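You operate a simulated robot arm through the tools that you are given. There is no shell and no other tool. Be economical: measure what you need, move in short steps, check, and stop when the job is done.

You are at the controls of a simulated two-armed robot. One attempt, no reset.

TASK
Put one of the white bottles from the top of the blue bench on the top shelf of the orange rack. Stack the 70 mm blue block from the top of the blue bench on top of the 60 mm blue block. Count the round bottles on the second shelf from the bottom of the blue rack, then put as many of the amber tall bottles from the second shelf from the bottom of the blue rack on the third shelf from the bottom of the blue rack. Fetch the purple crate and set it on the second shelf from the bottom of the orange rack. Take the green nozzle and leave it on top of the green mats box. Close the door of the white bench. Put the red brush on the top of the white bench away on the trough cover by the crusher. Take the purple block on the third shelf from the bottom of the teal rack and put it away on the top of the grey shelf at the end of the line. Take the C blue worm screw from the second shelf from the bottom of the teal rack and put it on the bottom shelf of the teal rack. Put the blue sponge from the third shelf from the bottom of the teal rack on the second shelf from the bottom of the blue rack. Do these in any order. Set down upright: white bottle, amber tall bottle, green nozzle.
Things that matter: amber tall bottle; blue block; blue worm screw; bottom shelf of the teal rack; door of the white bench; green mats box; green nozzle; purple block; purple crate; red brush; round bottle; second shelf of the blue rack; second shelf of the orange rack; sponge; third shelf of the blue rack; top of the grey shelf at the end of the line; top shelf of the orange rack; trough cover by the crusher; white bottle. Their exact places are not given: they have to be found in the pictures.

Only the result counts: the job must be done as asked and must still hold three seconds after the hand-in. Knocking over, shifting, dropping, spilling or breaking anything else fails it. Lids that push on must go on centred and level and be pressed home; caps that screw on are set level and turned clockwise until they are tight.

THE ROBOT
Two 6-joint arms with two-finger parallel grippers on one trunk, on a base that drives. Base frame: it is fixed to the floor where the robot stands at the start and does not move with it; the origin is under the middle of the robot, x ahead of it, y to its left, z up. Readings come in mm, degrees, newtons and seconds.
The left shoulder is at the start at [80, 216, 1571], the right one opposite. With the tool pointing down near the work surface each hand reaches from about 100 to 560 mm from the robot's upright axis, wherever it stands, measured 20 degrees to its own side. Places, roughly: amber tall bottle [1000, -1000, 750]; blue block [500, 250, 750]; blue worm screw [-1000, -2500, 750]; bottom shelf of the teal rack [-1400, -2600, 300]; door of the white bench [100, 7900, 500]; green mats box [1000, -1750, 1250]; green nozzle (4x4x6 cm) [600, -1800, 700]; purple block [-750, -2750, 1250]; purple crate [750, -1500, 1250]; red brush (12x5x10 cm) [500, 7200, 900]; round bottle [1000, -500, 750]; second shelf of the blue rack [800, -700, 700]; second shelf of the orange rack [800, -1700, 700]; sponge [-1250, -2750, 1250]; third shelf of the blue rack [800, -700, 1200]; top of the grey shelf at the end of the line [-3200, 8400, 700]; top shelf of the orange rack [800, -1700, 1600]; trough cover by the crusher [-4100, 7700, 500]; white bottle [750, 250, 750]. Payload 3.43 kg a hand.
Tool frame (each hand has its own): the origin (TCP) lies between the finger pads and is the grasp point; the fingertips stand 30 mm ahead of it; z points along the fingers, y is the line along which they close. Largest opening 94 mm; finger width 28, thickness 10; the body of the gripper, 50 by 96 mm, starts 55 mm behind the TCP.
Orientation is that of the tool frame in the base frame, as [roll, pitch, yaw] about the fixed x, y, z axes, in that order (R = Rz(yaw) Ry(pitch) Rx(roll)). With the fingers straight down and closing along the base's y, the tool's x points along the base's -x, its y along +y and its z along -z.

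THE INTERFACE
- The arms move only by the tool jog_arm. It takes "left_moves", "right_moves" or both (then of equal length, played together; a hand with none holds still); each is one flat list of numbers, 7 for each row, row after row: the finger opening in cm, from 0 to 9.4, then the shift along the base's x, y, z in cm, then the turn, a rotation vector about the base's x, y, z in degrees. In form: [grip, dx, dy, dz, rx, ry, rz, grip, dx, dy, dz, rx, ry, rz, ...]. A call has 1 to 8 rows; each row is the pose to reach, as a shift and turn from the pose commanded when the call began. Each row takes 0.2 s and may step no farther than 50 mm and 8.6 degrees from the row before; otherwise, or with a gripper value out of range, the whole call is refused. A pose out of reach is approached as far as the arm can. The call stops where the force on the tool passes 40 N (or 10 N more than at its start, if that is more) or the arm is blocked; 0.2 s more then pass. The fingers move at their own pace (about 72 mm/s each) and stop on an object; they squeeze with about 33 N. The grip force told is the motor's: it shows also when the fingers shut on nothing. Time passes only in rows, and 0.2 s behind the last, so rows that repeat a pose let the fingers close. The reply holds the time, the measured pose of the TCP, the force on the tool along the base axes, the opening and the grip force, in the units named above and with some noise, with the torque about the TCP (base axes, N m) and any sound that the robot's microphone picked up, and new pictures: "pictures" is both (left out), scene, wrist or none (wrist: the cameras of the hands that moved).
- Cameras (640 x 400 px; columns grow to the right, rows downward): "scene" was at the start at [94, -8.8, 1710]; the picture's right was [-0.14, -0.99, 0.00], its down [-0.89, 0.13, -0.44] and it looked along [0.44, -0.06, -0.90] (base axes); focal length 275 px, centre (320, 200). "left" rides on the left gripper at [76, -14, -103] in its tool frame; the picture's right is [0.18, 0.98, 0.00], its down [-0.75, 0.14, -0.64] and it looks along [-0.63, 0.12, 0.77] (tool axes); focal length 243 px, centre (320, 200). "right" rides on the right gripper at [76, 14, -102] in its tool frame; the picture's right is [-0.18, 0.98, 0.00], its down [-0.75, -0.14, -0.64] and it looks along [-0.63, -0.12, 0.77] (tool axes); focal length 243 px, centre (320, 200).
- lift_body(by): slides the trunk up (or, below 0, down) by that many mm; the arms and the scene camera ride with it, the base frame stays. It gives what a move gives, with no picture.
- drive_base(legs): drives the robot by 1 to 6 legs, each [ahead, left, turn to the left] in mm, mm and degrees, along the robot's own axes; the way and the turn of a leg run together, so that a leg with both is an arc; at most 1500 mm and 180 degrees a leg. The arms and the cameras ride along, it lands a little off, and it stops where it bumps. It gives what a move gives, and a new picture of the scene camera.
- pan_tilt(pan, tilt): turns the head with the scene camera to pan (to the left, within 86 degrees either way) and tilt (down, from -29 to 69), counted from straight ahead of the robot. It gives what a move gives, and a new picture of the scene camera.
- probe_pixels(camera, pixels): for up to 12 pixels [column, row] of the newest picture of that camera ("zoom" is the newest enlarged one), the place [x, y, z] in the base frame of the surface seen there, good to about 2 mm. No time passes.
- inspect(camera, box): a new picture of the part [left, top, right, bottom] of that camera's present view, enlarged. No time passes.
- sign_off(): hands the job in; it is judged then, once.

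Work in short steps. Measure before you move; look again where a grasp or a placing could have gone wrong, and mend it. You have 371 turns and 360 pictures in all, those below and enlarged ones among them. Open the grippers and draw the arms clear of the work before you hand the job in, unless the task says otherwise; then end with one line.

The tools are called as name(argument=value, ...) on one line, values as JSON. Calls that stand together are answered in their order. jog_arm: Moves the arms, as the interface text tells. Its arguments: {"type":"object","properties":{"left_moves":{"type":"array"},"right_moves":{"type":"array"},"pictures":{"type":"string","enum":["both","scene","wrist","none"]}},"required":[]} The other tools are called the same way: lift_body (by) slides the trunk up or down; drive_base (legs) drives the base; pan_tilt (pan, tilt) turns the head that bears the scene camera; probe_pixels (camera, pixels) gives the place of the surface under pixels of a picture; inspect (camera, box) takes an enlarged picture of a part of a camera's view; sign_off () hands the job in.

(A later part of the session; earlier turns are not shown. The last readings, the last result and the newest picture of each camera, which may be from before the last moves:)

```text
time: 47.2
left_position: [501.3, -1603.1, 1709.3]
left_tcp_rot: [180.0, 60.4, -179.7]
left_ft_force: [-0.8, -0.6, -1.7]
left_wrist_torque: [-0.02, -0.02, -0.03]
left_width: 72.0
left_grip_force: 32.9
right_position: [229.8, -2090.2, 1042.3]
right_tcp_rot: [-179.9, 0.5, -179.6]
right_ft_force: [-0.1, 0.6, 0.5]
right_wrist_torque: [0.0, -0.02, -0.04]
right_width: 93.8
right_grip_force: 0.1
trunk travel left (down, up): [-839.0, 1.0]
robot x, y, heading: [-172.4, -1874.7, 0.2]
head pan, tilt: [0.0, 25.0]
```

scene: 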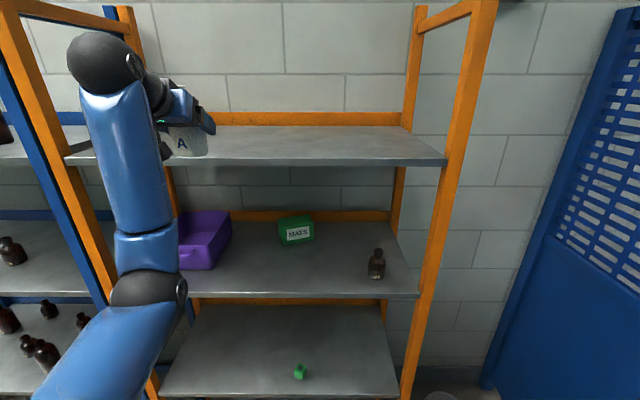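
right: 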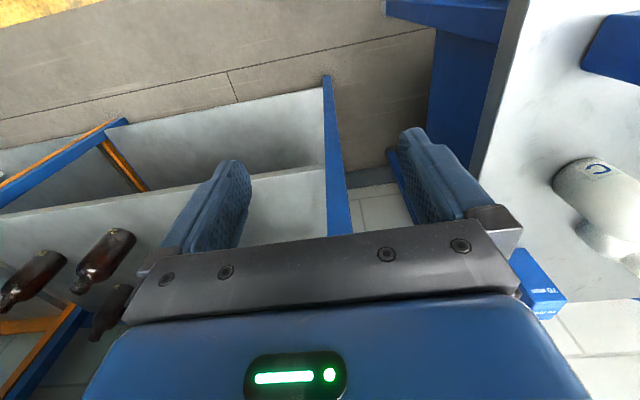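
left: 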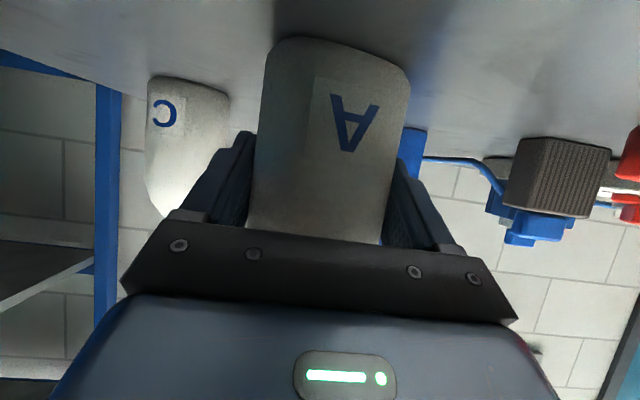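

Clear so far; another 165 mm ahead brings the bottle to x≈666.

drive_base(legs=[[165, 0, 0]])

lift_body(by=-20)

inspect(camera="left", box=[0, 0, 640, 400])

```text
time: 48.6
left_position: [667.7, -1602.0, 1709.1]
left_tcp_rot: [179.9, 60.5, -179.8]
left_ft_force: [-1.2, 0.3, -1.6]
left_wrist_torque: [-0.01, -0.02, 0.0]
left_width: 72.1
left_grip_force: 33.5
right_position: [396.8, -2090.4, 1042.9]
right_tcp_rot: [-179.8, 0.5, -179.5]
right_ft_force: [-0.2, -0.1, 0.7]
right_wrist_torque: [0.01, -0.02, -0.03]
right_width: 94.0
right_grip_force: 0.0
trunk travel left (down, up): [-839.0, 1.0]
robot x, y, heading: [-4.9, -1876.2, 0.4]
head pan, tilt: [0.0, 25.0]
```

scene: 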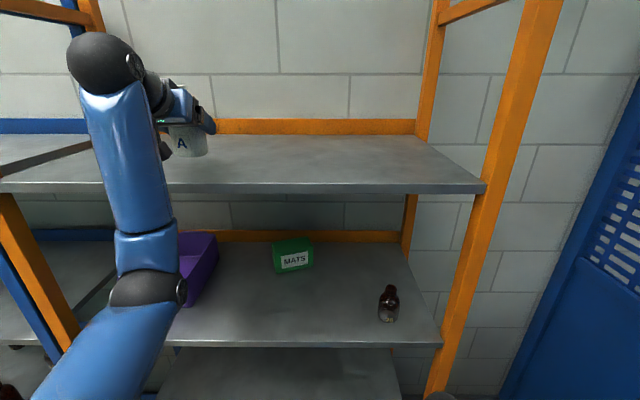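

```text
time: 49.3
left_position: [671.7, -1602.8, 1687.6]
left_tcp_rot: [179.9, 60.3, -179.7]
left_ft_force: [-1.5, -0.3, -3.0]
left_wrist_torque: [0.01, -0.03, 0.02]
left_width: 72.0
left_grip_force: 33.4
right_position: [399.1, -2089.8, 1021.3]
right_tcp_rot: [-179.9, 0.2, -179.4]
right_ft_force: [-0.1, 0.5, 0.2]
right_wrist_torque: [0.02, -0.01, 0.0]
right_width: 93.9
right_grip_force: 0.0
trunk travel left (down, up): [-819.0, 21.0]
robot x, y, heading: [-8.2, -1873.2, 0.2]
head pan, tilt: [0.0, 25.0]
```

```text
1.00 times, centred on (320, 200) of left (not enlarged: the box is as wide or as high as the picture)
```

zoom: 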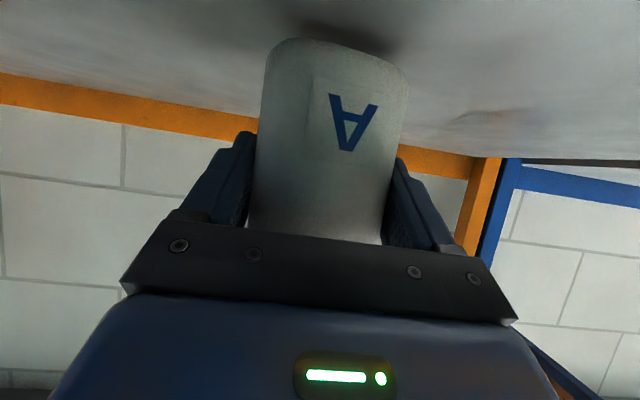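

The bottle is just above the shelf (foot ≈1626). I lower by small steps until contact.

lift_body(by=-5)

lift_body(by=-3)

```text
time: 49.9
left_position: [675.1, -1602.3, 1680.9]
left_tcp_rot: [179.9, 60.2, -179.8]
left_ft_force: [0.1, 0.0, -1.8]
left_wrist_torque: [-0.03, 0.0, 0.02]
left_width: 72.2
left_grip_force: 33.1
right_position: [401.7, -2089.3, 1015.2]
right_tcp_rot: [-179.9, 0.0, -179.4]
right_ft_force: [0.3, -0.4, 0.0]
right_wrist_torque: [0.0, -0.04, 0.01]
right_width: 94.1
right_grip_force: 0.0
trunk travel left (down, up): [-814.0, 26.0]
robot x, y, heading: [-5.1, -1870.7, 0.3]
head pan, tilt: [0.0, 25.0]
```

```text
time: 50.4
left_position: [675.4, -1602.0, 1680.0]
left_tcp_rot: [179.9, 60.3, -179.7]
left_ft_force: [0.1, 0.2, -0.3]
left_wrist_torque: [0.01, 0.01, -0.04]
left_width: 72.4
left_grip_force: 33.1
right_position: [401.5, -2089.4, 1013.8]
right_tcp_rot: [-179.9, 0.0, -179.5]
right_ft_force: [0.5, 0.0, 0.6]
right_wrist_torque: [0.01, -0.01, -0.03]
right_width: 94.0
right_grip_force: 0.2
trunk travel left (down, up): [-811.0, 29.0]
robot x, y, heading: [-2.4, -1870.3, 0.6]
head pan, tilt: [0.0, 25.0]
```

lift_body(by=-2)

```text
time: 50.9
left_position: [673.6, -1602.5, 1679.5]
left_tcp_rot: [179.9, 60.5, -179.8]
left_ft_force: [4.8, 1.6, 13.0]
left_wrist_torque: [0.0, 0.05, 0.0]
left_width: 72.2
left_grip_force: 33.0
right_position: [401.0, -2089.5, 1011.5]
right_tcp_rot: [180.0, 0.2, -179.5]
right_ft_force: [-0.4, 0.4, -0.3]
right_wrist_torque: [-0.03, -0.03, -0.02]
right_width: 94.1
right_grip_force: 0.0
trunk travel left (down, up): [-809.0, 31.0]
robot x, y, heading: [-3.9, -1869.7, 0.2]
head pan, tilt: [0.0, 25.0]
```

Firm contact. I open the hand and back straight out with the base.

jog_arm(left_moves=[9.4, 0, 0, 0, 0, 0, 0, 9.4, 0, 0, 0, 0, 0, 0, 9.4, 0, 0, 0, 0, 0, 0], pictures="wrist")

drive_base(legs=[[-250, 0, 0]])

```text
time: 51.7
left_position: [674.8, -1601.0, 1676.4]
left_tcp_rot: [179.8, 60.2, -179.9]
left_ft_force: [0.0, 0.1, -0.4]
left_wrist_torque: [0.0, -0.01, 0.01]
left_width: 94.0
left_grip_force: 0.0
right_position: [399.6, -2089.8, 1010.5]
right_tcp_rot: [-179.9, 0.1, -179.5]
right_ft_force: [-0.1, -0.4, 0.3]
right_wrist_torque: [0.01, 0.03, 0.02]
right_width: 93.8
right_grip_force: 0.0
trunk travel left (down, up): [-809.0, 31.0]
robot x, y, heading: [-4.9, -1873.1, 0.4]
head pan, tilt: [0.0, 25.0]
```

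left: 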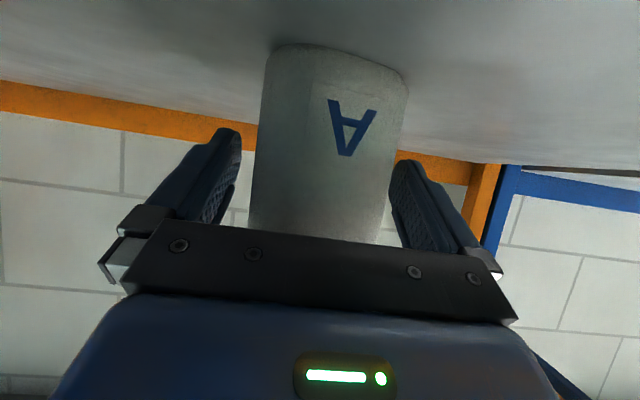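

```text
time: 53.5
left_position: [431.5, -1602.3, 1673.8]
left_tcp_rot: [179.9, 60.0, -179.7]
left_ft_force: [1.1, 0.6, -0.5]
left_wrist_torque: [-0.01, 0.01, 0.0]
left_width: 94.0
left_grip_force: 0.2
right_position: [155.7, -2091.2, 1009.1]
right_tcp_rot: [-179.9, -0.1, -179.6]
right_ft_force: [0.2, -1.1, 0.2]
right_wrist_torque: [-0.03, 0.05, 0.01]
right_width: 94.0
right_grip_force: 0.1
trunk travel left (down, up): [-809.0, 31.0]
robot x, y, heading: [-251.0, -1873.3, 0.7]
head pan, tilt: [0.0, 25.0]
```

scene: 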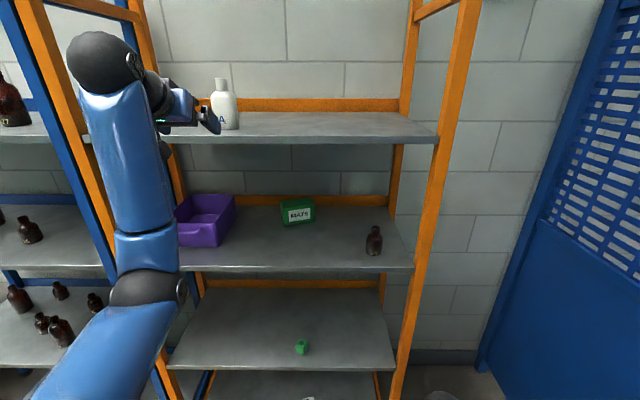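

Bottle A stands upright on the top shelf. Next the nozzle and the mats box: I enlarge and measure them.

inspect(camera="scene", box=[260, 180, 360, 240])

probe_pixels(camera="zoom", pixels=[[140, 175], [340, 160], [330, 130], [170, 140], [240, 150], [150, 270], [330, 250], [250, 165], [345, 200]])

inspect(camera="scene", box=[280, 330, 330, 360])

probe_pixels(camera="zoom", pixels=[[220, 150], [340, 140], [200, 220], [280, 180], [360, 200], [290, 250], [240, 300], [340, 290], [330, 160], [100, 200], [235, 175]])

```text
6.40 times, centred on (310, 210) of scene
```

zoom: 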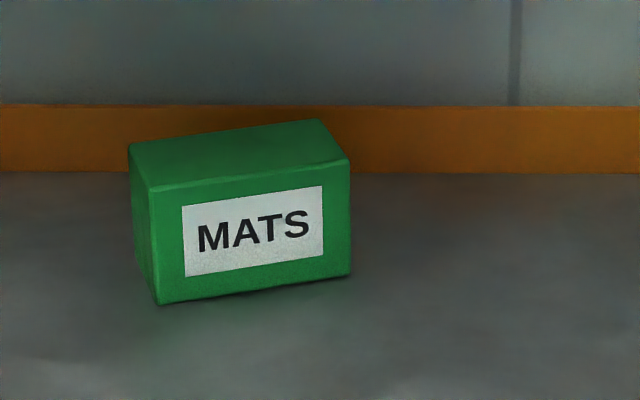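

```text
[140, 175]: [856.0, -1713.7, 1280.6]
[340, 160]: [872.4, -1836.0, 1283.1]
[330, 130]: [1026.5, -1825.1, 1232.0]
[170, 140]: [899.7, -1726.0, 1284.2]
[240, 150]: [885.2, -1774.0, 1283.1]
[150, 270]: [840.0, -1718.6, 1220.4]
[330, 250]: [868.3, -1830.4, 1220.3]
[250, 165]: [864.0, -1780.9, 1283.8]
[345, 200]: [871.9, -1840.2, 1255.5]
```

```text
12.80 times, centred on (305, 345) of scene
```

zoom: 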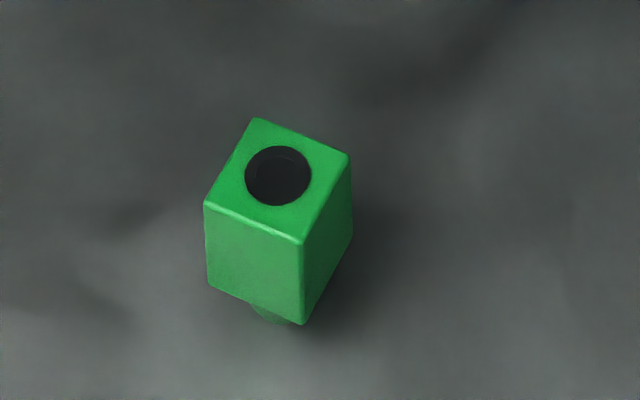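

```text
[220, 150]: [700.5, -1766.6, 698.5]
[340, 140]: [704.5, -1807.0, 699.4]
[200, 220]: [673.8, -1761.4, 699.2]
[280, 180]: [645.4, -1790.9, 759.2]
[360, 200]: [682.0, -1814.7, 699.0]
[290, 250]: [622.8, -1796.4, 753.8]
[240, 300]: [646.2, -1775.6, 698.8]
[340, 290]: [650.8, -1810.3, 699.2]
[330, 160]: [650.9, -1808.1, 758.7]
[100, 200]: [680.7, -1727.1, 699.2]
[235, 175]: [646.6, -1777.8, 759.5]
```

probe_pixels(camera="zoom", pixels=[[253, 123], [343, 158], [209, 203], [299, 238], [206, 275], [300, 315], [350, 230], [270, 312]])

probe_pixels(camera="scene", pixels=[[282, 203], [309, 200], [284, 208], [313, 204], [296, 203], [296, 201]])

```text
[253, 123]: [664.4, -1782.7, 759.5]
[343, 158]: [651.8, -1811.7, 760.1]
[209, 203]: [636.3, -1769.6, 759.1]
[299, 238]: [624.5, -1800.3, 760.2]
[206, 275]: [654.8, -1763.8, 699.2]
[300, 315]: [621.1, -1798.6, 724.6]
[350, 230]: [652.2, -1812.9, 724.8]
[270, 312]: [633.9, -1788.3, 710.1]
```

```text
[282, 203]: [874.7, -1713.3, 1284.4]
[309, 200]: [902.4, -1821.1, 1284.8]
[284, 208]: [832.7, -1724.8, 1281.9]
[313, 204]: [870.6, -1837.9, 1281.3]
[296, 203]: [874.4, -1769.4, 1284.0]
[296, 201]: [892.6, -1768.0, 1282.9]
```

Nozzle centre is about (644,-1791), yaw ≈ -23°, z 699–760; the mats box top is at z 1284, centred near (871,-1774). I lower the trunk 620 mm so that the same arm pose serves both pick and place.

lift_body(by=-620)

jog_arm(left_moves=[9.4, -2, 0, -4.3, 0, 0, -3.5, 9.4, -4, 0, -8.6, 0, 0, -7, 9.4, -6, 0, -12.9, 0, 0, -10.5, 9.4, -8, 0, -17.2, 0, 0, -14, 9.4, -8, 0, -21.5, 0, 0, -17.5, 9.4, -8, 0, -25.8, 0, 0, -21, 9.4, -8, 0, -30, 0, 0, -23], right_moves=[9.4, -3.5, 0, 0, 0, 0, 0, 9.4, -7, 0, 0, 0, 0, 0, 9.4, -10.5, 0, 0, 0, 0, 0, 9.4, -14, 0, 0, 0, 0, 0, 9.4, -17.5, 0, 0, 0, 0, 0, 9.4, -21, 0, 0, 0, 0, 0, 9.4, -24, 0, 0, 0, 0, 0], pictures="both")

```text
refused: -620 is not a number from -400 to 400
```

```text
time: 55.1
left_position: [341.3, -1601.7, 1377.3]
left_tcp_rot: [179.9, 60.4, 157.3]
left_ft_force: [-0.5, -0.5, 0.5]
left_wrist_torque: [-0.02, -0.01, 0.01]
left_width: 94.3
left_grip_force: 0.1
left hand out of reach, approached as far as the arm can: row 1, 2, 3, 4
right_position: [-91.6, -2092.4, 1013.0]
right_tcp_rot: [-179.8, 0.2, -179.5]
right_ft_force: [0.2, 0.3, 0.1]
right_wrist_torque: [0.02, 0.01, 0.01]
right_width: 93.8
right_grip_force: 0.0
trunk travel left (down, up): [-809.0, 31.0]
robot x, y, heading: [-255.9, -1872.6, 0.6]
head pan, tilt: [0.0, 25.0]
```

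scene: 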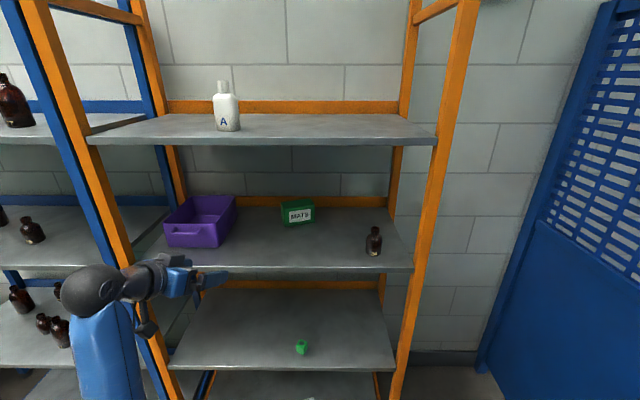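
right: 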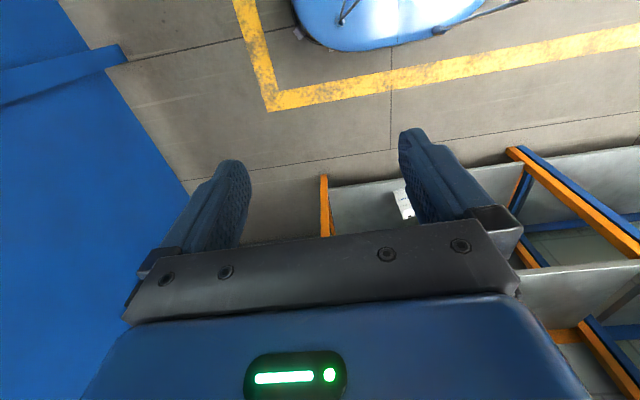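
left: 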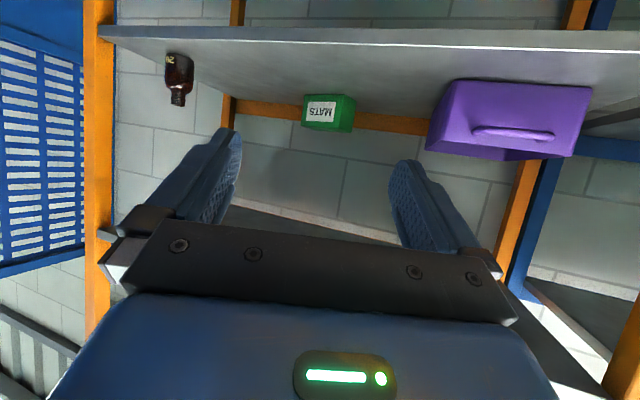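

The trunk takes at most 400 mm a call. I lower it 400 and bring the left hand down the rest with the arm, to z≈745, after aligning with the nozzle.

lift_body(by=-400)

jog_arm(left_moves=[9.4, 0, -2, -4, 0, 0, 0, 9.4, 0, -4, -8, 0, 0, 0, 9.4, 0, -6, -12, 0, 0, 0, 9.4, 0, -8, -16, 0, 0, 0, 9.4, 0, -8, -19, 0, 0, 0, 9.4, 0, -8, -23, 0, 0, 0], pictures="both")

```text
time: 58.9
left_position: [344.8, -1603.1, 976.6]
left_tcp_rot: [-180.0, 60.2, 157.2]
left_ft_force: [-0.2, -0.5, 1.0]
left_wrist_torque: [0.04, 0.0, 0.0]
left_width: 94.0
left_grip_force: 0.0
right_position: [-89.2, -2091.8, 612.7]
right_tcp_rot: [-179.9, 0.2, -179.5]
right_ft_force: [-0.4, -0.1, -0.3]
right_wrist_torque: [0.02, 0.0, 0.01]
right_width: 94.3
right_grip_force: 0.1
trunk travel left (down, up): [-409.0, 431.0]
robot x, y, heading: [-256.2, -1875.7, 0.3]
head pan, tilt: [0.0, 25.0]
```

```text
time: 60.3
left_position: [344.4, -1682.8, 745.3]
left_tcp_rot: [180.0, 60.2, 157.4]
left_ft_force: [0.5, -1.0, 0.3]
left_wrist_torque: [-0.02, -0.01, 0.0]
left_width: 94.1
left_grip_force: 0.0
right_position: [-88.6, -2091.0, 611.4]
right_tcp_rot: [-179.9, 0.2, -179.4]
right_ft_force: [0.4, 0.3, -0.4]
right_wrist_torque: [0.02, -0.01, 0.0]
right_width: 93.8
right_grip_force: 0.0
trunk travel left (down, up): [-409.0, 431.0]
robot x, y, heading: [-255.6, -1871.1, 0.5]
head pan, tilt: [0.0, 25.0]
```

scene: 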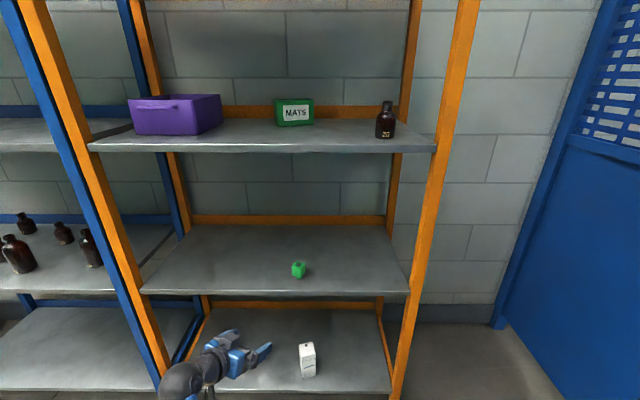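
left: 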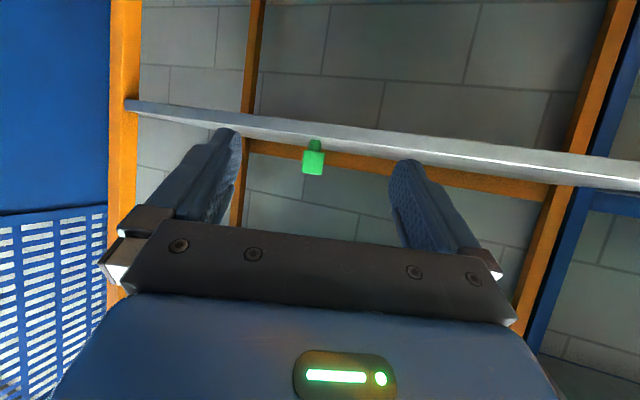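

The nozzle sits between the fingers in the wrist view, about 320 mm ahead. I drive the base 200 ahead and 66 right to line up on the approach axis.

drive_base(legs=[[200, -66, 0]])

inspect(camera="left", box=[0, 0, 640, 400])

probe_pixels(camera="zoom", pixels=[[315, 130], [310, 160], [320, 180]])

```text
time: 62.0
left_position: [542.8, -1745.3, 745.6]
left_tcp_rot: [-179.9, 60.2, 157.2]
left_ft_force: [0.3, 0.4, -1.0]
left_wrist_torque: [0.02, -0.02, 0.03]
left_width: 94.1
left_grip_force: 0.0
right_position: [106.7, -2155.6, 611.6]
right_tcp_rot: [-180.0, 0.2, -179.6]
right_ft_force: [0.4, -0.3, -0.6]
right_wrist_torque: [0.0, -0.01, 0.03]
right_width: 94.1
right_grip_force: 0.2
trunk travel left (down, up): [-409.0, 431.0]
robot x, y, heading: [-61.8, -1933.5, 0.3]
head pan, tilt: [0.0, 25.0]
```

scene: 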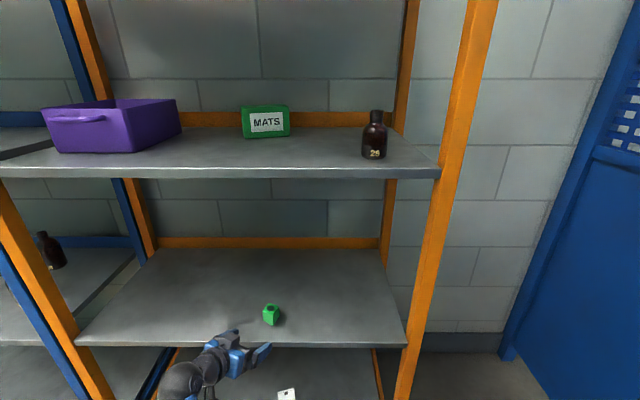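

```text
1.00 times, centred on (320, 200) of left (not enlarged: the box is as wide or as high as the picture)
```

zoom: 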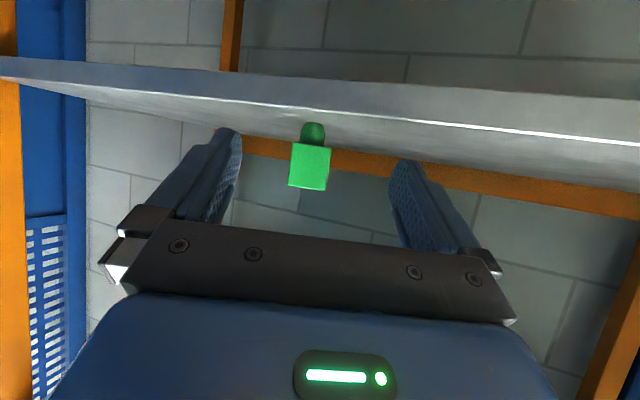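

```text
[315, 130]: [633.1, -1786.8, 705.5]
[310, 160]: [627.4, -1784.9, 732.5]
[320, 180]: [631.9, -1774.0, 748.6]
```

Good alignment. I advance (+102,-45) and close on the nozzle.

jog_arm(left_moves=[9.4, 3.4, -1.5, 0, 0, 0, 0, 9.4, 6.8, -3, 0, 0, 0, 0, 9.4, 10.2, -4.5, 0, 0, 0, 0, 2, 10.2, -4.5, 0, 0, 0, 0, 2, 10.2, -4.5, 0, 0, 0, 0, 2, 10.2, -4.5, 0, 0, 0, 0, 2, 10.2, -4.5, 0, 0, 0, 0], pictures="wrist")

```text
time: 63.6
left_position: [643.9, -1791.7, 746.3]
left_tcp_rot: [179.8, 60.3, 157.1]
left_ft_force: [0.9, -0.7, 1.0]
left_wrist_torque: [-0.01, -0.05, -0.04]
left_width: 39.6
left_grip_force: 32.9
right_position: [106.3, -2154.6, 611.2]
right_tcp_rot: [180.0, 0.2, -179.5]
right_ft_force: [0.2, 0.4, -0.1]
right_wrist_torque: [0.0, -0.01, 0.03]
right_width: 93.8
right_grip_force: 0.0
trunk travel left (down, up): [-409.0, 431.0]
robot x, y, heading: [-58.0, -1939.3, 0.6]
head pan, tilt: [0.0, 25.0]
```

left: 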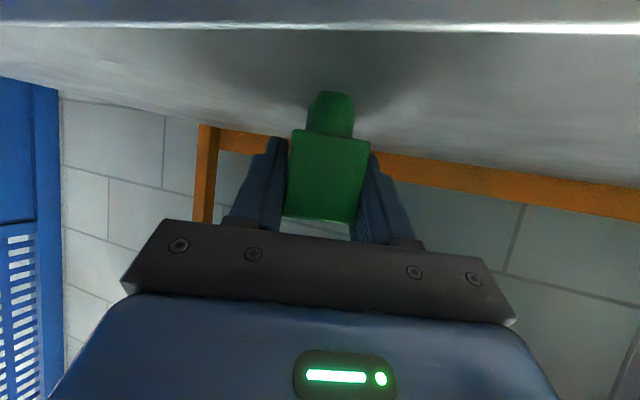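

Gripped at 40 mm, nozzle foot 47 mm below the TCP. I lift 60 mm, back out 260 mm, then raise the trunk to the box height.

lift_body(by=60)

drive_base(legs=[[-260, 60, 0]])

lift_body(by=365)

jog_arm(left_moves=[2, 0, 0, 5, 0, 0, 0, 2, 0, 0, 10, 0, 0, 0, 2, 0, 0, 15, 0, 0, 0, 2, 0, 0, 20, 0, 0, 0], pictures="scene")

```text
time: 64.6
left_position: [643.9, -1790.2, 804.8]
left_tcp_rot: [180.0, 60.2, 157.2]
left_ft_force: [0.5, 0.9, -0.5]
left_wrist_torque: [-0.02, 0.0, 0.03]
left_width: 39.1
left_grip_force: 33.2
right_position: [106.9, -2154.7, 671.5]
right_tcp_rot: [-180.0, 0.0, -179.6]
right_ft_force: [-0.6, -0.6, 0.3]
right_wrist_torque: [0.04, 0.0, 0.01]
right_width: 94.2
right_grip_force: 0.1
trunk travel left (down, up): [-469.0, 371.0]
robot x, y, heading: [-59.6, -1937.8, 0.6]
head pan, tilt: [0.0, 25.0]
```

```text
time: 66.4
left_position: [391.1, -1731.7, 805.3]
left_tcp_rot: [180.0, 60.2, 157.4]
left_ft_force: [0.6, 0.8, 0.8]
left_wrist_torque: [-0.03, -0.02, 0.0]
left_width: 39.2
left_grip_force: 33.0
right_position: [-144.7, -2096.3, 670.3]
right_tcp_rot: [-179.8, 0.3, -179.3]
right_ft_force: [-0.1, -0.1, -0.1]
right_wrist_torque: [0.04, 0.05, 0.0]
right_width: 94.0
right_grip_force: 0.1
trunk travel left (down, up): [-469.0, 371.0]
robot x, y, heading: [-310.7, -1879.1, 0.7]
head pan, tilt: [0.0, 25.0]
```

scene: 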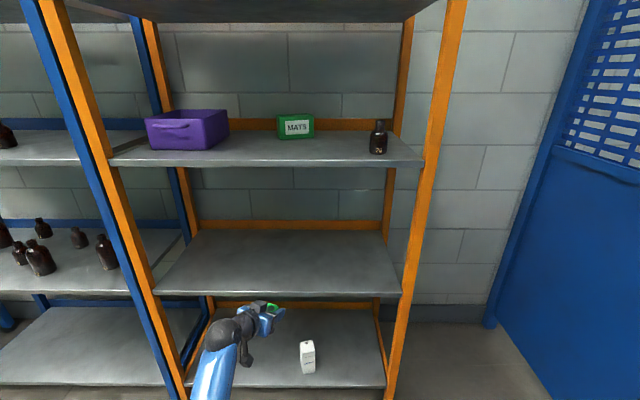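

```text
time: 70.0
left_position: [391.5, -1731.2, 1171.4]
left_tcp_rot: [-179.9, 60.2, 157.5]
left_ft_force: [-0.8, 0.0, -0.1]
left_wrist_torque: [-0.02, -0.01, 0.02]
left_width: 39.4
left_grip_force: 32.7
right_position: [-144.5, -2096.4, 1035.5]
right_tcp_rot: [-179.9, 0.2, -179.4]
right_ft_force: [-0.5, -0.3, 0.3]
right_wrist_torque: [0.0, 0.01, -0.01]
right_width: 94.0
right_grip_force: 0.1
trunk travel left (down, up): [-834.0, 6.0]
robot x, y, heading: [-310.9, -1878.9, 0.8]
head pan, tilt: [0.0, 25.0]
```

```text
time: 71.0
left_position: [390.5, -1727.9, 1369.7]
left_tcp_rot: [179.9, 60.1, 157.3]
left_ft_force: [0.1, -0.2, -0.9]
left_wrist_torque: [0.03, 0.05, -0.02]
left_width: 39.3
left_grip_force: 33.1
right_position: [-144.4, -2096.5, 1036.9]
right_tcp_rot: [180.0, 0.2, -179.4]
right_ft_force: [0.0, 0.6, -0.7]
right_wrist_torque: [0.01, 0.01, -0.01]
right_width: 94.1
right_grip_force: 0.2
trunk travel left (down, up): [-834.0, 6.0]
robot x, y, heading: [-312.2, -1878.3, 0.5]
head pan, tilt: [0.0, 25.0]
```

scene: 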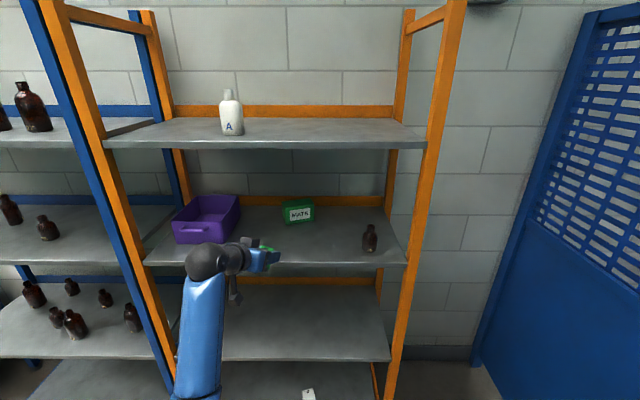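

I check where the left forearm runs before entering the shelf gap.

probe_pixels(camera="scene", pixels=[[212, 258], [208, 290], [203, 320], [198, 350], [192, 380], [190, 396], [230, 258], [255, 260], [234, 292]])

pan_tilt(pan=10, tilt=50)

```text
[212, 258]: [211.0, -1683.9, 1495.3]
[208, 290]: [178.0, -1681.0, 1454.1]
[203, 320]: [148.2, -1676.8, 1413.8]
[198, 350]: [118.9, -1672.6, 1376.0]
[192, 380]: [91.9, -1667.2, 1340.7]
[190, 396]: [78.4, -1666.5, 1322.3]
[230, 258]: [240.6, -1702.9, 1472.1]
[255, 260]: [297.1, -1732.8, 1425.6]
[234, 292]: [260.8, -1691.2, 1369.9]
```

```text
time: 71.8
left_position: [392.9, -1729.3, 1369.1]
left_tcp_rot: [180.0, 60.3, 157.4]
left_ft_force: [-0.1, 0.6, -0.4]
left_wrist_torque: [-0.01, 0.02, -0.02]
left_width: 39.4
left_grip_force: 32.8
right_position: [-144.1, -2096.2, 1035.7]
right_tcp_rot: [-179.8, 0.2, -179.4]
right_ft_force: [0.4, 0.1, 0.2]
right_wrist_torque: [0.01, -0.02, 0.02]
right_width: 94.1
right_grip_force: 0.0
trunk travel left (down, up): [-834.0, 6.0]
robot x, y, heading: [-309.8, -1876.4, 0.8]
head pan, tilt: [10.0, 50.0]
```

scene: 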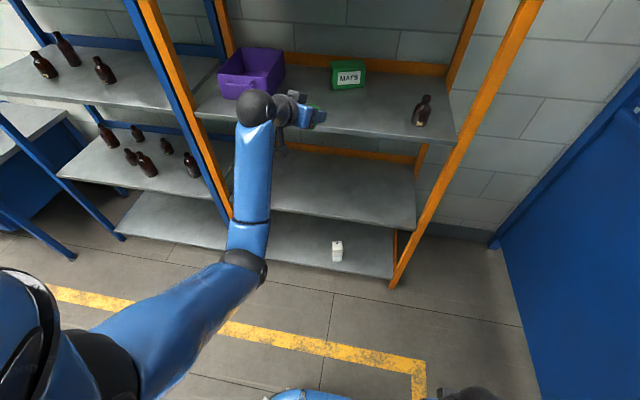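

The forearm would come close to the shelf edge. I extend the arm 200 mm to flatten it before entering.

jog_arm(left_moves=[2, 4, -1, 0, 0, 0, 0, 2, 8, -2, 0, 0, 0, 0, 2, 12, -3, 0, 0, 0, 0, 2, 16, -4.2, 0, 0, 0, 0, 2, 20, -4.5, 0, 0, 0, 0], pictures="scene")

probe_pixels(camera="scene", pixels=[[255, 108], [255, 140], [250, 180], [248, 210], [245, 240], [244, 265], [262, 95], [300, 105]])

```text
time: 73.0
left_position: [593.6, -1779.0, 1373.3]
left_tcp_rot: [179.8, 60.4, 157.3]
left_ft_force: [0.0, 0.8, -0.4]
left_wrist_torque: [-0.03, 0.0, -0.02]
left_width: 39.3
left_grip_force: 32.5
right_position: [-143.7, -2097.6, 1036.2]
right_tcp_rot: [-179.9, 0.1, -179.4]
right_ft_force: [0.3, -0.4, -0.4]
right_wrist_torque: [0.03, 0.02, 0.01]
right_width: 93.8
right_grip_force: 0.1
trunk travel left (down, up): [-834.0, 6.0]
robot x, y, heading: [-312.7, -1879.9, 0.6]
head pan, tilt: [10.0, 50.0]
```

scene: 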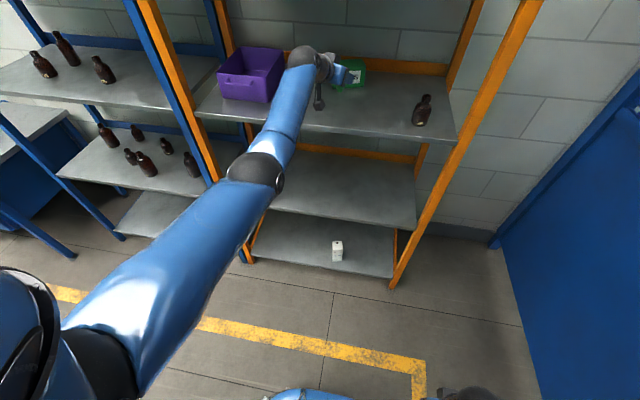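

```text
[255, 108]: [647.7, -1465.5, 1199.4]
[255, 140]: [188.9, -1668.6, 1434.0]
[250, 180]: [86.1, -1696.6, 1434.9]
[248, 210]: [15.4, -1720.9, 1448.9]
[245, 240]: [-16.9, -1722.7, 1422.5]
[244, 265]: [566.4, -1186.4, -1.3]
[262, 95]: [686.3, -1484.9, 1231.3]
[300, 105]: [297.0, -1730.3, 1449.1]
```

The forearm is now flat at z≈1440. I drive 277 mm ahead, over the mats box.

drive_base(legs=[[277, 4, 0]])

inspect(camera="left", box=[0, 0, 640, 400])

```text
time: 75.0
left_position: [867.1, -1770.6, 1374.8]
left_tcp_rot: [179.8, 60.4, 157.2]
left_ft_force: [0.5, 0.3, -0.3]
left_wrist_torque: [0.04, -0.01, 0.01]
left_width: 39.6
left_grip_force: 32.9
right_position: [133.2, -2090.9, 1036.3]
right_tcp_rot: [-179.9, 0.3, -179.5]
right_ft_force: [-0.5, 0.1, -0.1]
right_wrist_torque: [0.0, -0.01, 0.01]
right_width: 94.2
right_grip_force: 0.0
trunk travel left (down, up): [-834.0, 6.0]
robot x, y, heading: [-33.1, -1870.7, 0.6]
head pan, tilt: [10.0, 50.0]
```

scene: 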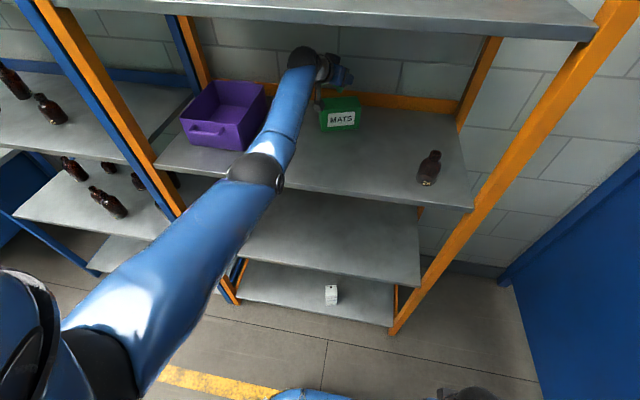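

```text
1.00 times, centred on (320, 200) of left (not enlarged: the box is as wide or as high as the picture)
```

zoom: 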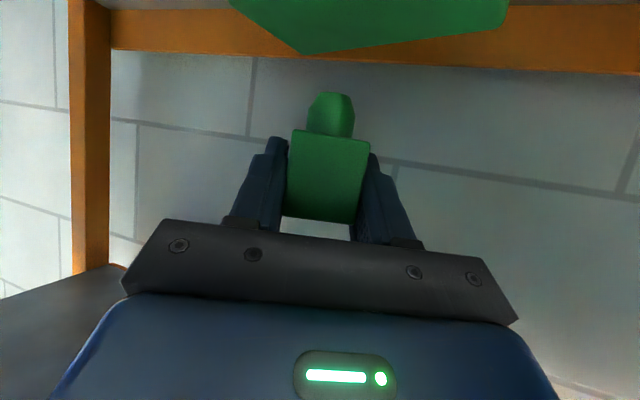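

I re-measure the mats box top from here.

inspect(camera="scene", box=[300, 80, 380, 140])

probe_pixels(camera="zoom", pixels=[[178, 240], [465, 225], [445, 148], [300, 230], [300, 190], [300, 160], [400, 200], [430, 150], [150, 170], [200, 160]])

```text
6.67 times, centred on (340, 110) of scene
```

zoom: 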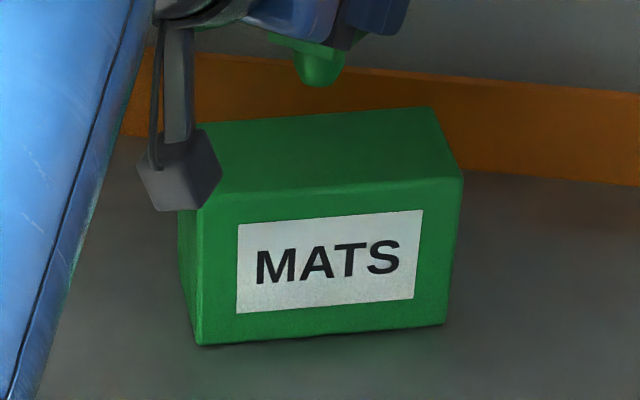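

```text
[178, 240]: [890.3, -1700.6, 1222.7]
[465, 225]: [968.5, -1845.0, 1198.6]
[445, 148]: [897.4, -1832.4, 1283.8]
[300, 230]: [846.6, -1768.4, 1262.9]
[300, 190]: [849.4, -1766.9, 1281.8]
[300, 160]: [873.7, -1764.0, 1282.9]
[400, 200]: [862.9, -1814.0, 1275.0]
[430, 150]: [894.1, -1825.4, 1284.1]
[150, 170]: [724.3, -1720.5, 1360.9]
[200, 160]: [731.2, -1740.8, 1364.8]
```

probe_pixels(camera="zoom", pixels=[[425, 112], [350, 116], [300, 120], [240, 125], [300, 130], [425, 120], [340, 186], [440, 178], [220, 190]])

```text
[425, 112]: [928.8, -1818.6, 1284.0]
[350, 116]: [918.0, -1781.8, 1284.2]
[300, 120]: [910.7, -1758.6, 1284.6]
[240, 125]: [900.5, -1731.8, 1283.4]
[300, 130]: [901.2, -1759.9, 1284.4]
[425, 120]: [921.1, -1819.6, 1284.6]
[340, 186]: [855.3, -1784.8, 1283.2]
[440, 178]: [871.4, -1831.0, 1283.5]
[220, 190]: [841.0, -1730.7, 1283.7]
```

Box top centre is about (884,-1769). I move the hand +17 mm in x and lower 38 mm.

jog_arm(left_moves=[2, 1.7, 0.1, 0, 0, 0, 0, 2, 1.7, 0.1, -2.2, 0, 0, 0, 2, 1.7, 0.1, -3.8, 0, 0, 0, 2, 1.7, 0.1, -3.8, 0, 0, 0], pictures="wrist")

```text
time: 76.0
left_position: [890.5, -1768.8, 1333.1]
left_tcp_rot: [180.0, 60.3, 157.4]
left_ft_force: [-0.4, -0.8, -0.6]
left_wrist_torque: [0.04, -0.02, 0.0]
left_width: 39.4
left_grip_force: 33.3
right_position: [137.2, -2089.0, 1036.3]
right_tcp_rot: [-180.0, 0.1, -179.4]
right_ft_force: [0.0, 0.6, -0.9]
right_wrist_torque: [-0.02, -0.01, 0.0]
right_width: 94.0
right_grip_force: 0.0
trunk travel left (down, up): [-834.0, 6.0]
robot x, y, heading: [-28.5, -1870.8, 0.6]
head pan, tilt: [10.0, 50.0]
```

left: 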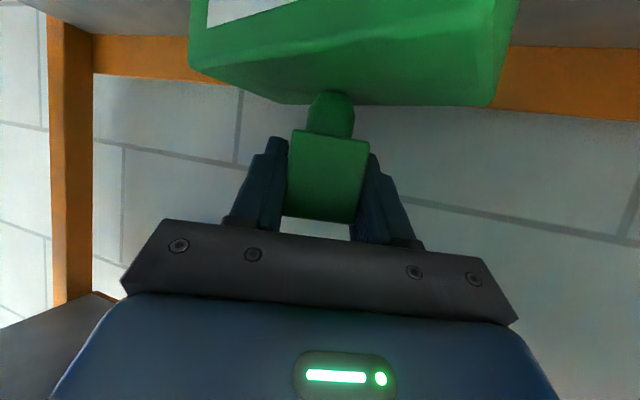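

Nearly touching (expected at ≈1331). I lower in 2 mm steps.

lift_body(by=-2)

lift_body(by=-2)

```text
time: 76.5
left_position: [888.1, -1768.4, 1333.0]
left_tcp_rot: [180.0, 60.3, 157.4]
left_ft_force: [-0.2, 0.9, -0.4]
left_wrist_torque: [0.02, -0.02, -0.01]
left_width: 39.4
left_grip_force: 32.9
right_position: [135.6, -2089.1, 1034.7]
right_tcp_rot: [-180.0, 0.1, -179.4]
right_ft_force: [0.1, 0.7, -0.1]
right_wrist_torque: [0.0, 0.05, 0.0]
right_width: 93.8
right_grip_force: 0.1
trunk travel left (down, up): [-832.0, 8.0]
robot x, y, heading: [-30.8, -1873.9, 0.8]
head pan, tilt: [10.0, 50.0]
```

```text
time: 77.0
left_position: [889.2, -1769.0, 1330.5]
left_tcp_rot: [179.9, 60.3, 157.3]
left_ft_force: [-0.2, -0.3, 1.4]
left_wrist_torque: [-0.03, 0.04, 0.03]
left_width: 39.5
left_grip_force: 33.0
right_position: [135.9, -2090.3, 1032.0]
right_tcp_rot: [-179.9, 0.2, -179.4]
right_ft_force: [0.7, -0.3, 0.1]
right_wrist_torque: [0.03, -0.01, -0.07]
right_width: 93.9
right_grip_force: 0.2
trunk travel left (down, up): [-830.0, 10.0]
robot x, y, heading: [-30.6, -1872.7, 0.6]
head pan, tilt: [10.0, 50.0]
```

lift_body(by=-1)

jog_arm(left_moves=[6, 0, 0, 0, 0, 0, 0, 9.4, 0, 0, 0, 0, 0, 0, 9.4, 0, 0, 0, 0, 0, 0], pictures="wrist")

```text
time: 77.6
left_position: [888.7, -1769.3, 1330.2]
left_tcp_rot: [179.8, 60.4, 157.4]
left_ft_force: [1.5, -0.5, 3.7]
left_wrist_torque: [0.01, -0.02, 0.0]
left_width: 39.0
left_grip_force: 33.2
right_position: [136.0, -2091.0, 1031.3]
right_tcp_rot: [-179.9, 0.2, -179.3]
right_ft_force: [0.3, -0.2, 0.8]
right_wrist_torque: [0.01, 0.02, -0.03]
right_width: 94.0
right_grip_force: 0.0
trunk travel left (down, up): [-829.0, 11.0]
robot x, y, heading: [-27.2, -1875.3, 0.7]
head pan, tilt: [10.0, 50.0]
```

```text
time: 78.4
left_position: [887.8, -1768.2, 1329.4]
left_tcp_rot: [179.9, 60.1, 157.3]
left_ft_force: [0.6, -0.3, 0.5]
left_wrist_torque: [0.0, -0.01, 0.01]
left_width: 93.9
left_grip_force: 0.0
right_position: [136.7, -2090.6, 1030.6]
right_tcp_rot: [-179.9, 0.1, -179.5]
right_ft_force: [0.2, 0.9, 0.0]
right_wrist_torque: [-0.02, -0.01, 0.0]
right_width: 94.2
right_grip_force: 0.0
trunk travel left (down, up): [-829.0, 11.0]
robot x, y, heading: [-33.5, -1873.1, 0.5]
head pan, tilt: [10.0, 50.0]
```

left: 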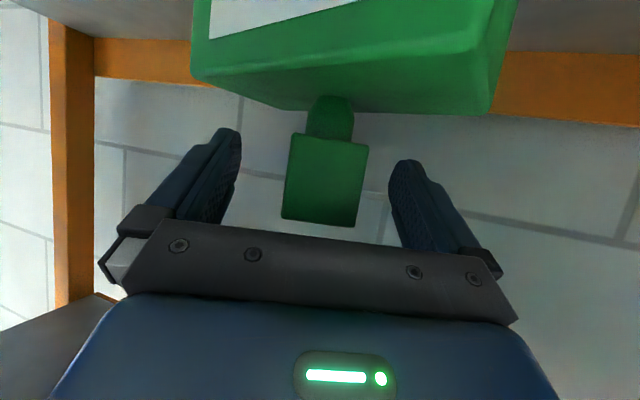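

The nozzle stands on the box. I draw the hand back along its own axis, then drive out.

jog_arm(left_moves=[9.4, -3.5, 1.5, 0.8, 0, 0, 0, 9.4, -7, 3, 1.6, 0, 0, 0, 9.4, -10.5, 4.4, 2.4, 0, 0, 0], pictures="none")

drive_base(legs=[[-330, 0, 0]])

```text
time: 79.2
left_position: [780.6, -1725.3, 1352.8]
left_tcp_rot: [180.0, 60.2, 157.5]
left_ft_force: [-0.5, 0.5, 0.6]
left_wrist_torque: [-0.03, -0.01, -0.02]
left_width: 93.8
left_grip_force: 0.0
right_position: [134.7, -2089.3, 1030.5]
right_tcp_rot: [180.0, 0.2, -179.4]
right_ft_force: [-1.0, 0.4, 0.9]
right_wrist_torque: [0.02, 0.02, -0.02]
right_width: 93.9
right_grip_force: 0.1
trunk travel left (down, up): [-829.0, 11.0]
robot x, y, heading: [-30.9, -1871.0, 0.6]
head pan, tilt: [10.0, 50.0]
```

```text
time: 81.3
left_position: [458.8, -1731.8, 1350.7]
left_tcp_rot: [-179.9, 60.1, 157.1]
left_ft_force: [0.0, 0.4, -0.5]
left_wrist_torque: [0.0, 0.01, 0.01]
left_width: 94.2
left_grip_force: 0.0
right_position: [-191.5, -2093.0, 1030.7]
right_tcp_rot: [-179.9, -0.1, -179.7]
right_ft_force: [0.4, -0.4, 0.0]
right_wrist_torque: [-0.04, 0.06, -0.03]
right_width: 93.8
right_grip_force: 0.1
trunk travel left (down, up): [-829.0, 11.0]
robot x, y, heading: [-361.4, -1875.1, 0.2]
head pan, tilt: [10.0, 50.0]
```

scene: 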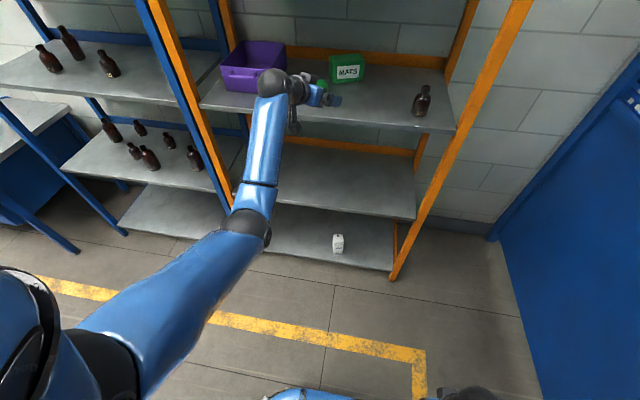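

Next the purple crate near (252,68). I look closer and measure it.

pan_tilt(pan=16, tilt=38)

inspect(camera="scene", box=[220, 80, 400, 192])

```text
time: 82.1
left_position: [456.9, -1731.9, 1351.8]
left_tcp_rot: [179.9, 60.1, 157.0]
left_ft_force: [0.4, 0.2, -0.4]
left_wrist_torque: [0.01, 0.01, 0.01]
left_width: 94.0
left_grip_force: 0.0
right_position: [-193.1, -2093.6, 1030.6]
right_tcp_rot: [-179.9, 0.1, -179.7]
right_ft_force: [-0.5, 0.3, 0.2]
right_wrist_torque: [0.0, -0.01, 0.01]
right_width: 94.2
right_grip_force: 0.1
trunk travel left (down, up): [-829.0, 11.0]
robot x, y, heading: [-363.2, -1874.1, 0.1]
head pan, tilt: [16.0, 38.0]
```

scene: 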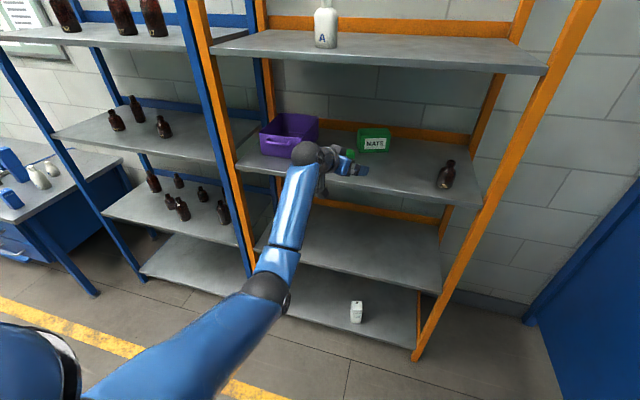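

```text
3.56 times, centred on (310, 136) of scene
```

zoom: 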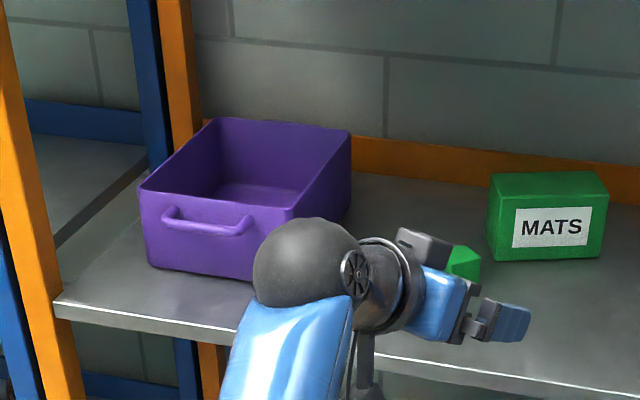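

probe_pixels(camera="zoom", pixels=[[143, 190], [292, 213], [347, 135], [216, 122], [150, 262], [250, 276], [163, 215], [205, 228], [245, 225], [320, 170], [180, 155], [250, 190]])

```text
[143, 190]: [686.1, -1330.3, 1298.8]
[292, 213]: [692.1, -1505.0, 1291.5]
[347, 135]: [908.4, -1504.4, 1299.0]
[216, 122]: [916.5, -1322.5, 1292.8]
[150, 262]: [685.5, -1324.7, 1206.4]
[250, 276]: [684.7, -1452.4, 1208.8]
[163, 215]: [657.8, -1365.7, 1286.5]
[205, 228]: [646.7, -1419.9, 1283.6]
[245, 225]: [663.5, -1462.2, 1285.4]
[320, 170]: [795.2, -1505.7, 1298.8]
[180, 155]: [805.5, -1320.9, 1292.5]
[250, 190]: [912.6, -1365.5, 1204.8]
```

The crate spans x 684–916, y -1508…-1325, z 1199–1299, and it is square to the rack. I measure the left post to know whether my left hand can reach the left wall.

probe_pixels(camera="zoom", pixels=[[8, 100], [25, 150], [20, 200], [40, 200], [50, 260], [165, 60], [185, 60], [70, 300], [60, 310]])

```text
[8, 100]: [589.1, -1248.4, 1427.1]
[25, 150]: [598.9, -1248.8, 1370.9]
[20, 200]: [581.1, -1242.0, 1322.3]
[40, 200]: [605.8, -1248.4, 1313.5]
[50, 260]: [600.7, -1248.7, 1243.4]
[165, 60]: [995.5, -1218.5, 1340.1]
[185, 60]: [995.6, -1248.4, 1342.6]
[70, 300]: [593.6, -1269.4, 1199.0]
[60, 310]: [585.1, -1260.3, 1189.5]
```

The post's inner face is at y=-1248, so the left hand fits beside the left wall. I shape both hands to a 60° downward pitch at ±93 mm from the robot's middle, out in the free space first.

jog_arm(left_moves=[5, 1, -1, 0, 0, 0, 4, 5, 2, -2, 0, 0, 0, 8, 5, 3, -3, 0, 0, 0, 12, 5, 4, -4, 0, 0, 0, 16, 5, 6, -5, 0, 0, 0, 20, 5, 6, -5, 0, 0, 0, 23, 5, 6, -5, 0, 0, 0, 23, 5, 6, -5, 0, 0, 0, 23], right_moves=[5, 4.5, 0, 0, 0, -4, 0, 5, 9, 0, 0, 0, -8, 0, 5, 13.5, 0, 0, 0, -12, 0, 5, 18, 0, 0, 0, -16, 0, 5, 22.5, 0, 1, 0, -20, 0, 5, 27, 0, 2, 0, -24, 0, 5, 31.5, 0, 3, 0, -28, 0, 5, 36, 0, 4, 0, -30, 0], pictures="none")

jog_arm(left_moves=[5, 0, 0, 0, 0, 4, 0, 5, 0, 0, 0, 0, 8, 0, 5, 0, 0, 0, 0, 12, 0, 5, 0, 0, 0, 0, 16, 0, 5, 0, 0, 0, 0, 20, 0, 5, 0, 0, 0, 0, 24, 0, 5, 0, 0, 0, 0, 28, 0, 5, 0, 0, 0, 0, 30, 0], right_moves=[5, 3.5, 0.6, 3, 0, 0, 0, 5, 7, 1.2, 6, 0, 0, 0, 5, 10.5, 1.8, 9, 0, 0, 0, 5, 14, 2.4, 12, 0, 0, 0, 5, 17.5, 3, 15, 0, 0, 0, 5, 21, 3.6, 18, 0, 0, 0, 5, 24.5, 4.2, 21, 0, 0, 0, 5, 28, 4.8, 24, 0, 0, 0], pictures="scene")

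```text
time: 83.9
left_position: [517.9, -1782.6, 1351.2]
left_tcp_rot: [180.0, 60.1, 180.0]
left_ft_force: [-0.3, -0.2, -0.5]
left_wrist_torque: [-0.02, -0.01, -0.01]
left_width: 50.1
left_grip_force: 0.0
right_position: [168.6, -2094.9, 1071.6]
right_tcp_rot: [-179.8, 30.2, -179.8]
right_ft_force: [0.0, -0.6, -0.8]
right_wrist_torque: [0.01, 0.01, 0.03]
right_width: 49.8
right_grip_force: 0.0
trunk travel left (down, up): [-829.0, 11.0]
robot x, y, heading: [-358.7, -1874.6, 0.1]
head pan, tilt: [16.0, 38.0]
```

```text
time: 85.7
left_position: [502.2, -1779.8, 1351.9]
left_tcp_rot: [-180.0, 32.1, -180.0]
left_ft_force: [-1.0, 0.4, 0.0]
left_wrist_torque: [0.01, 0.02, 0.01]
left_width: 50.0
left_grip_force: 0.1
left hand out of reach, approached as far as the arm can: row 6, 7, 8
right_position: [447.2, -2044.1, 1311.2]
right_tcp_rot: [-179.7, 30.1, -179.7]
right_ft_force: [-1.0, 0.3, -0.5]
right_wrist_torque: [-0.01, -0.01, -0.04]
right_width: 49.9
right_grip_force: 0.1
trunk travel left (down, up): [-829.0, 11.0]
robot x, y, heading: [-359.5, -1874.1, 0.0]
head pan, tilt: [16.0, 38.0]
```

scene: 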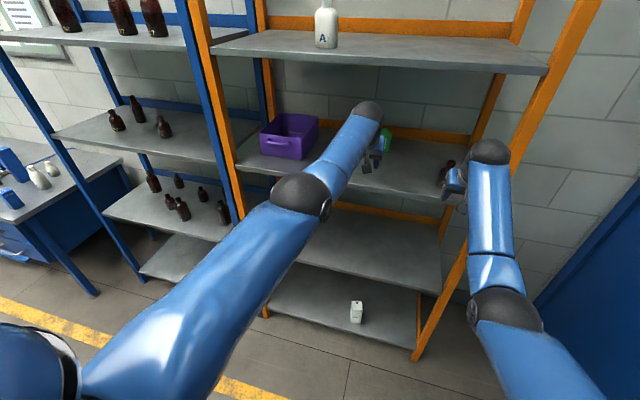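

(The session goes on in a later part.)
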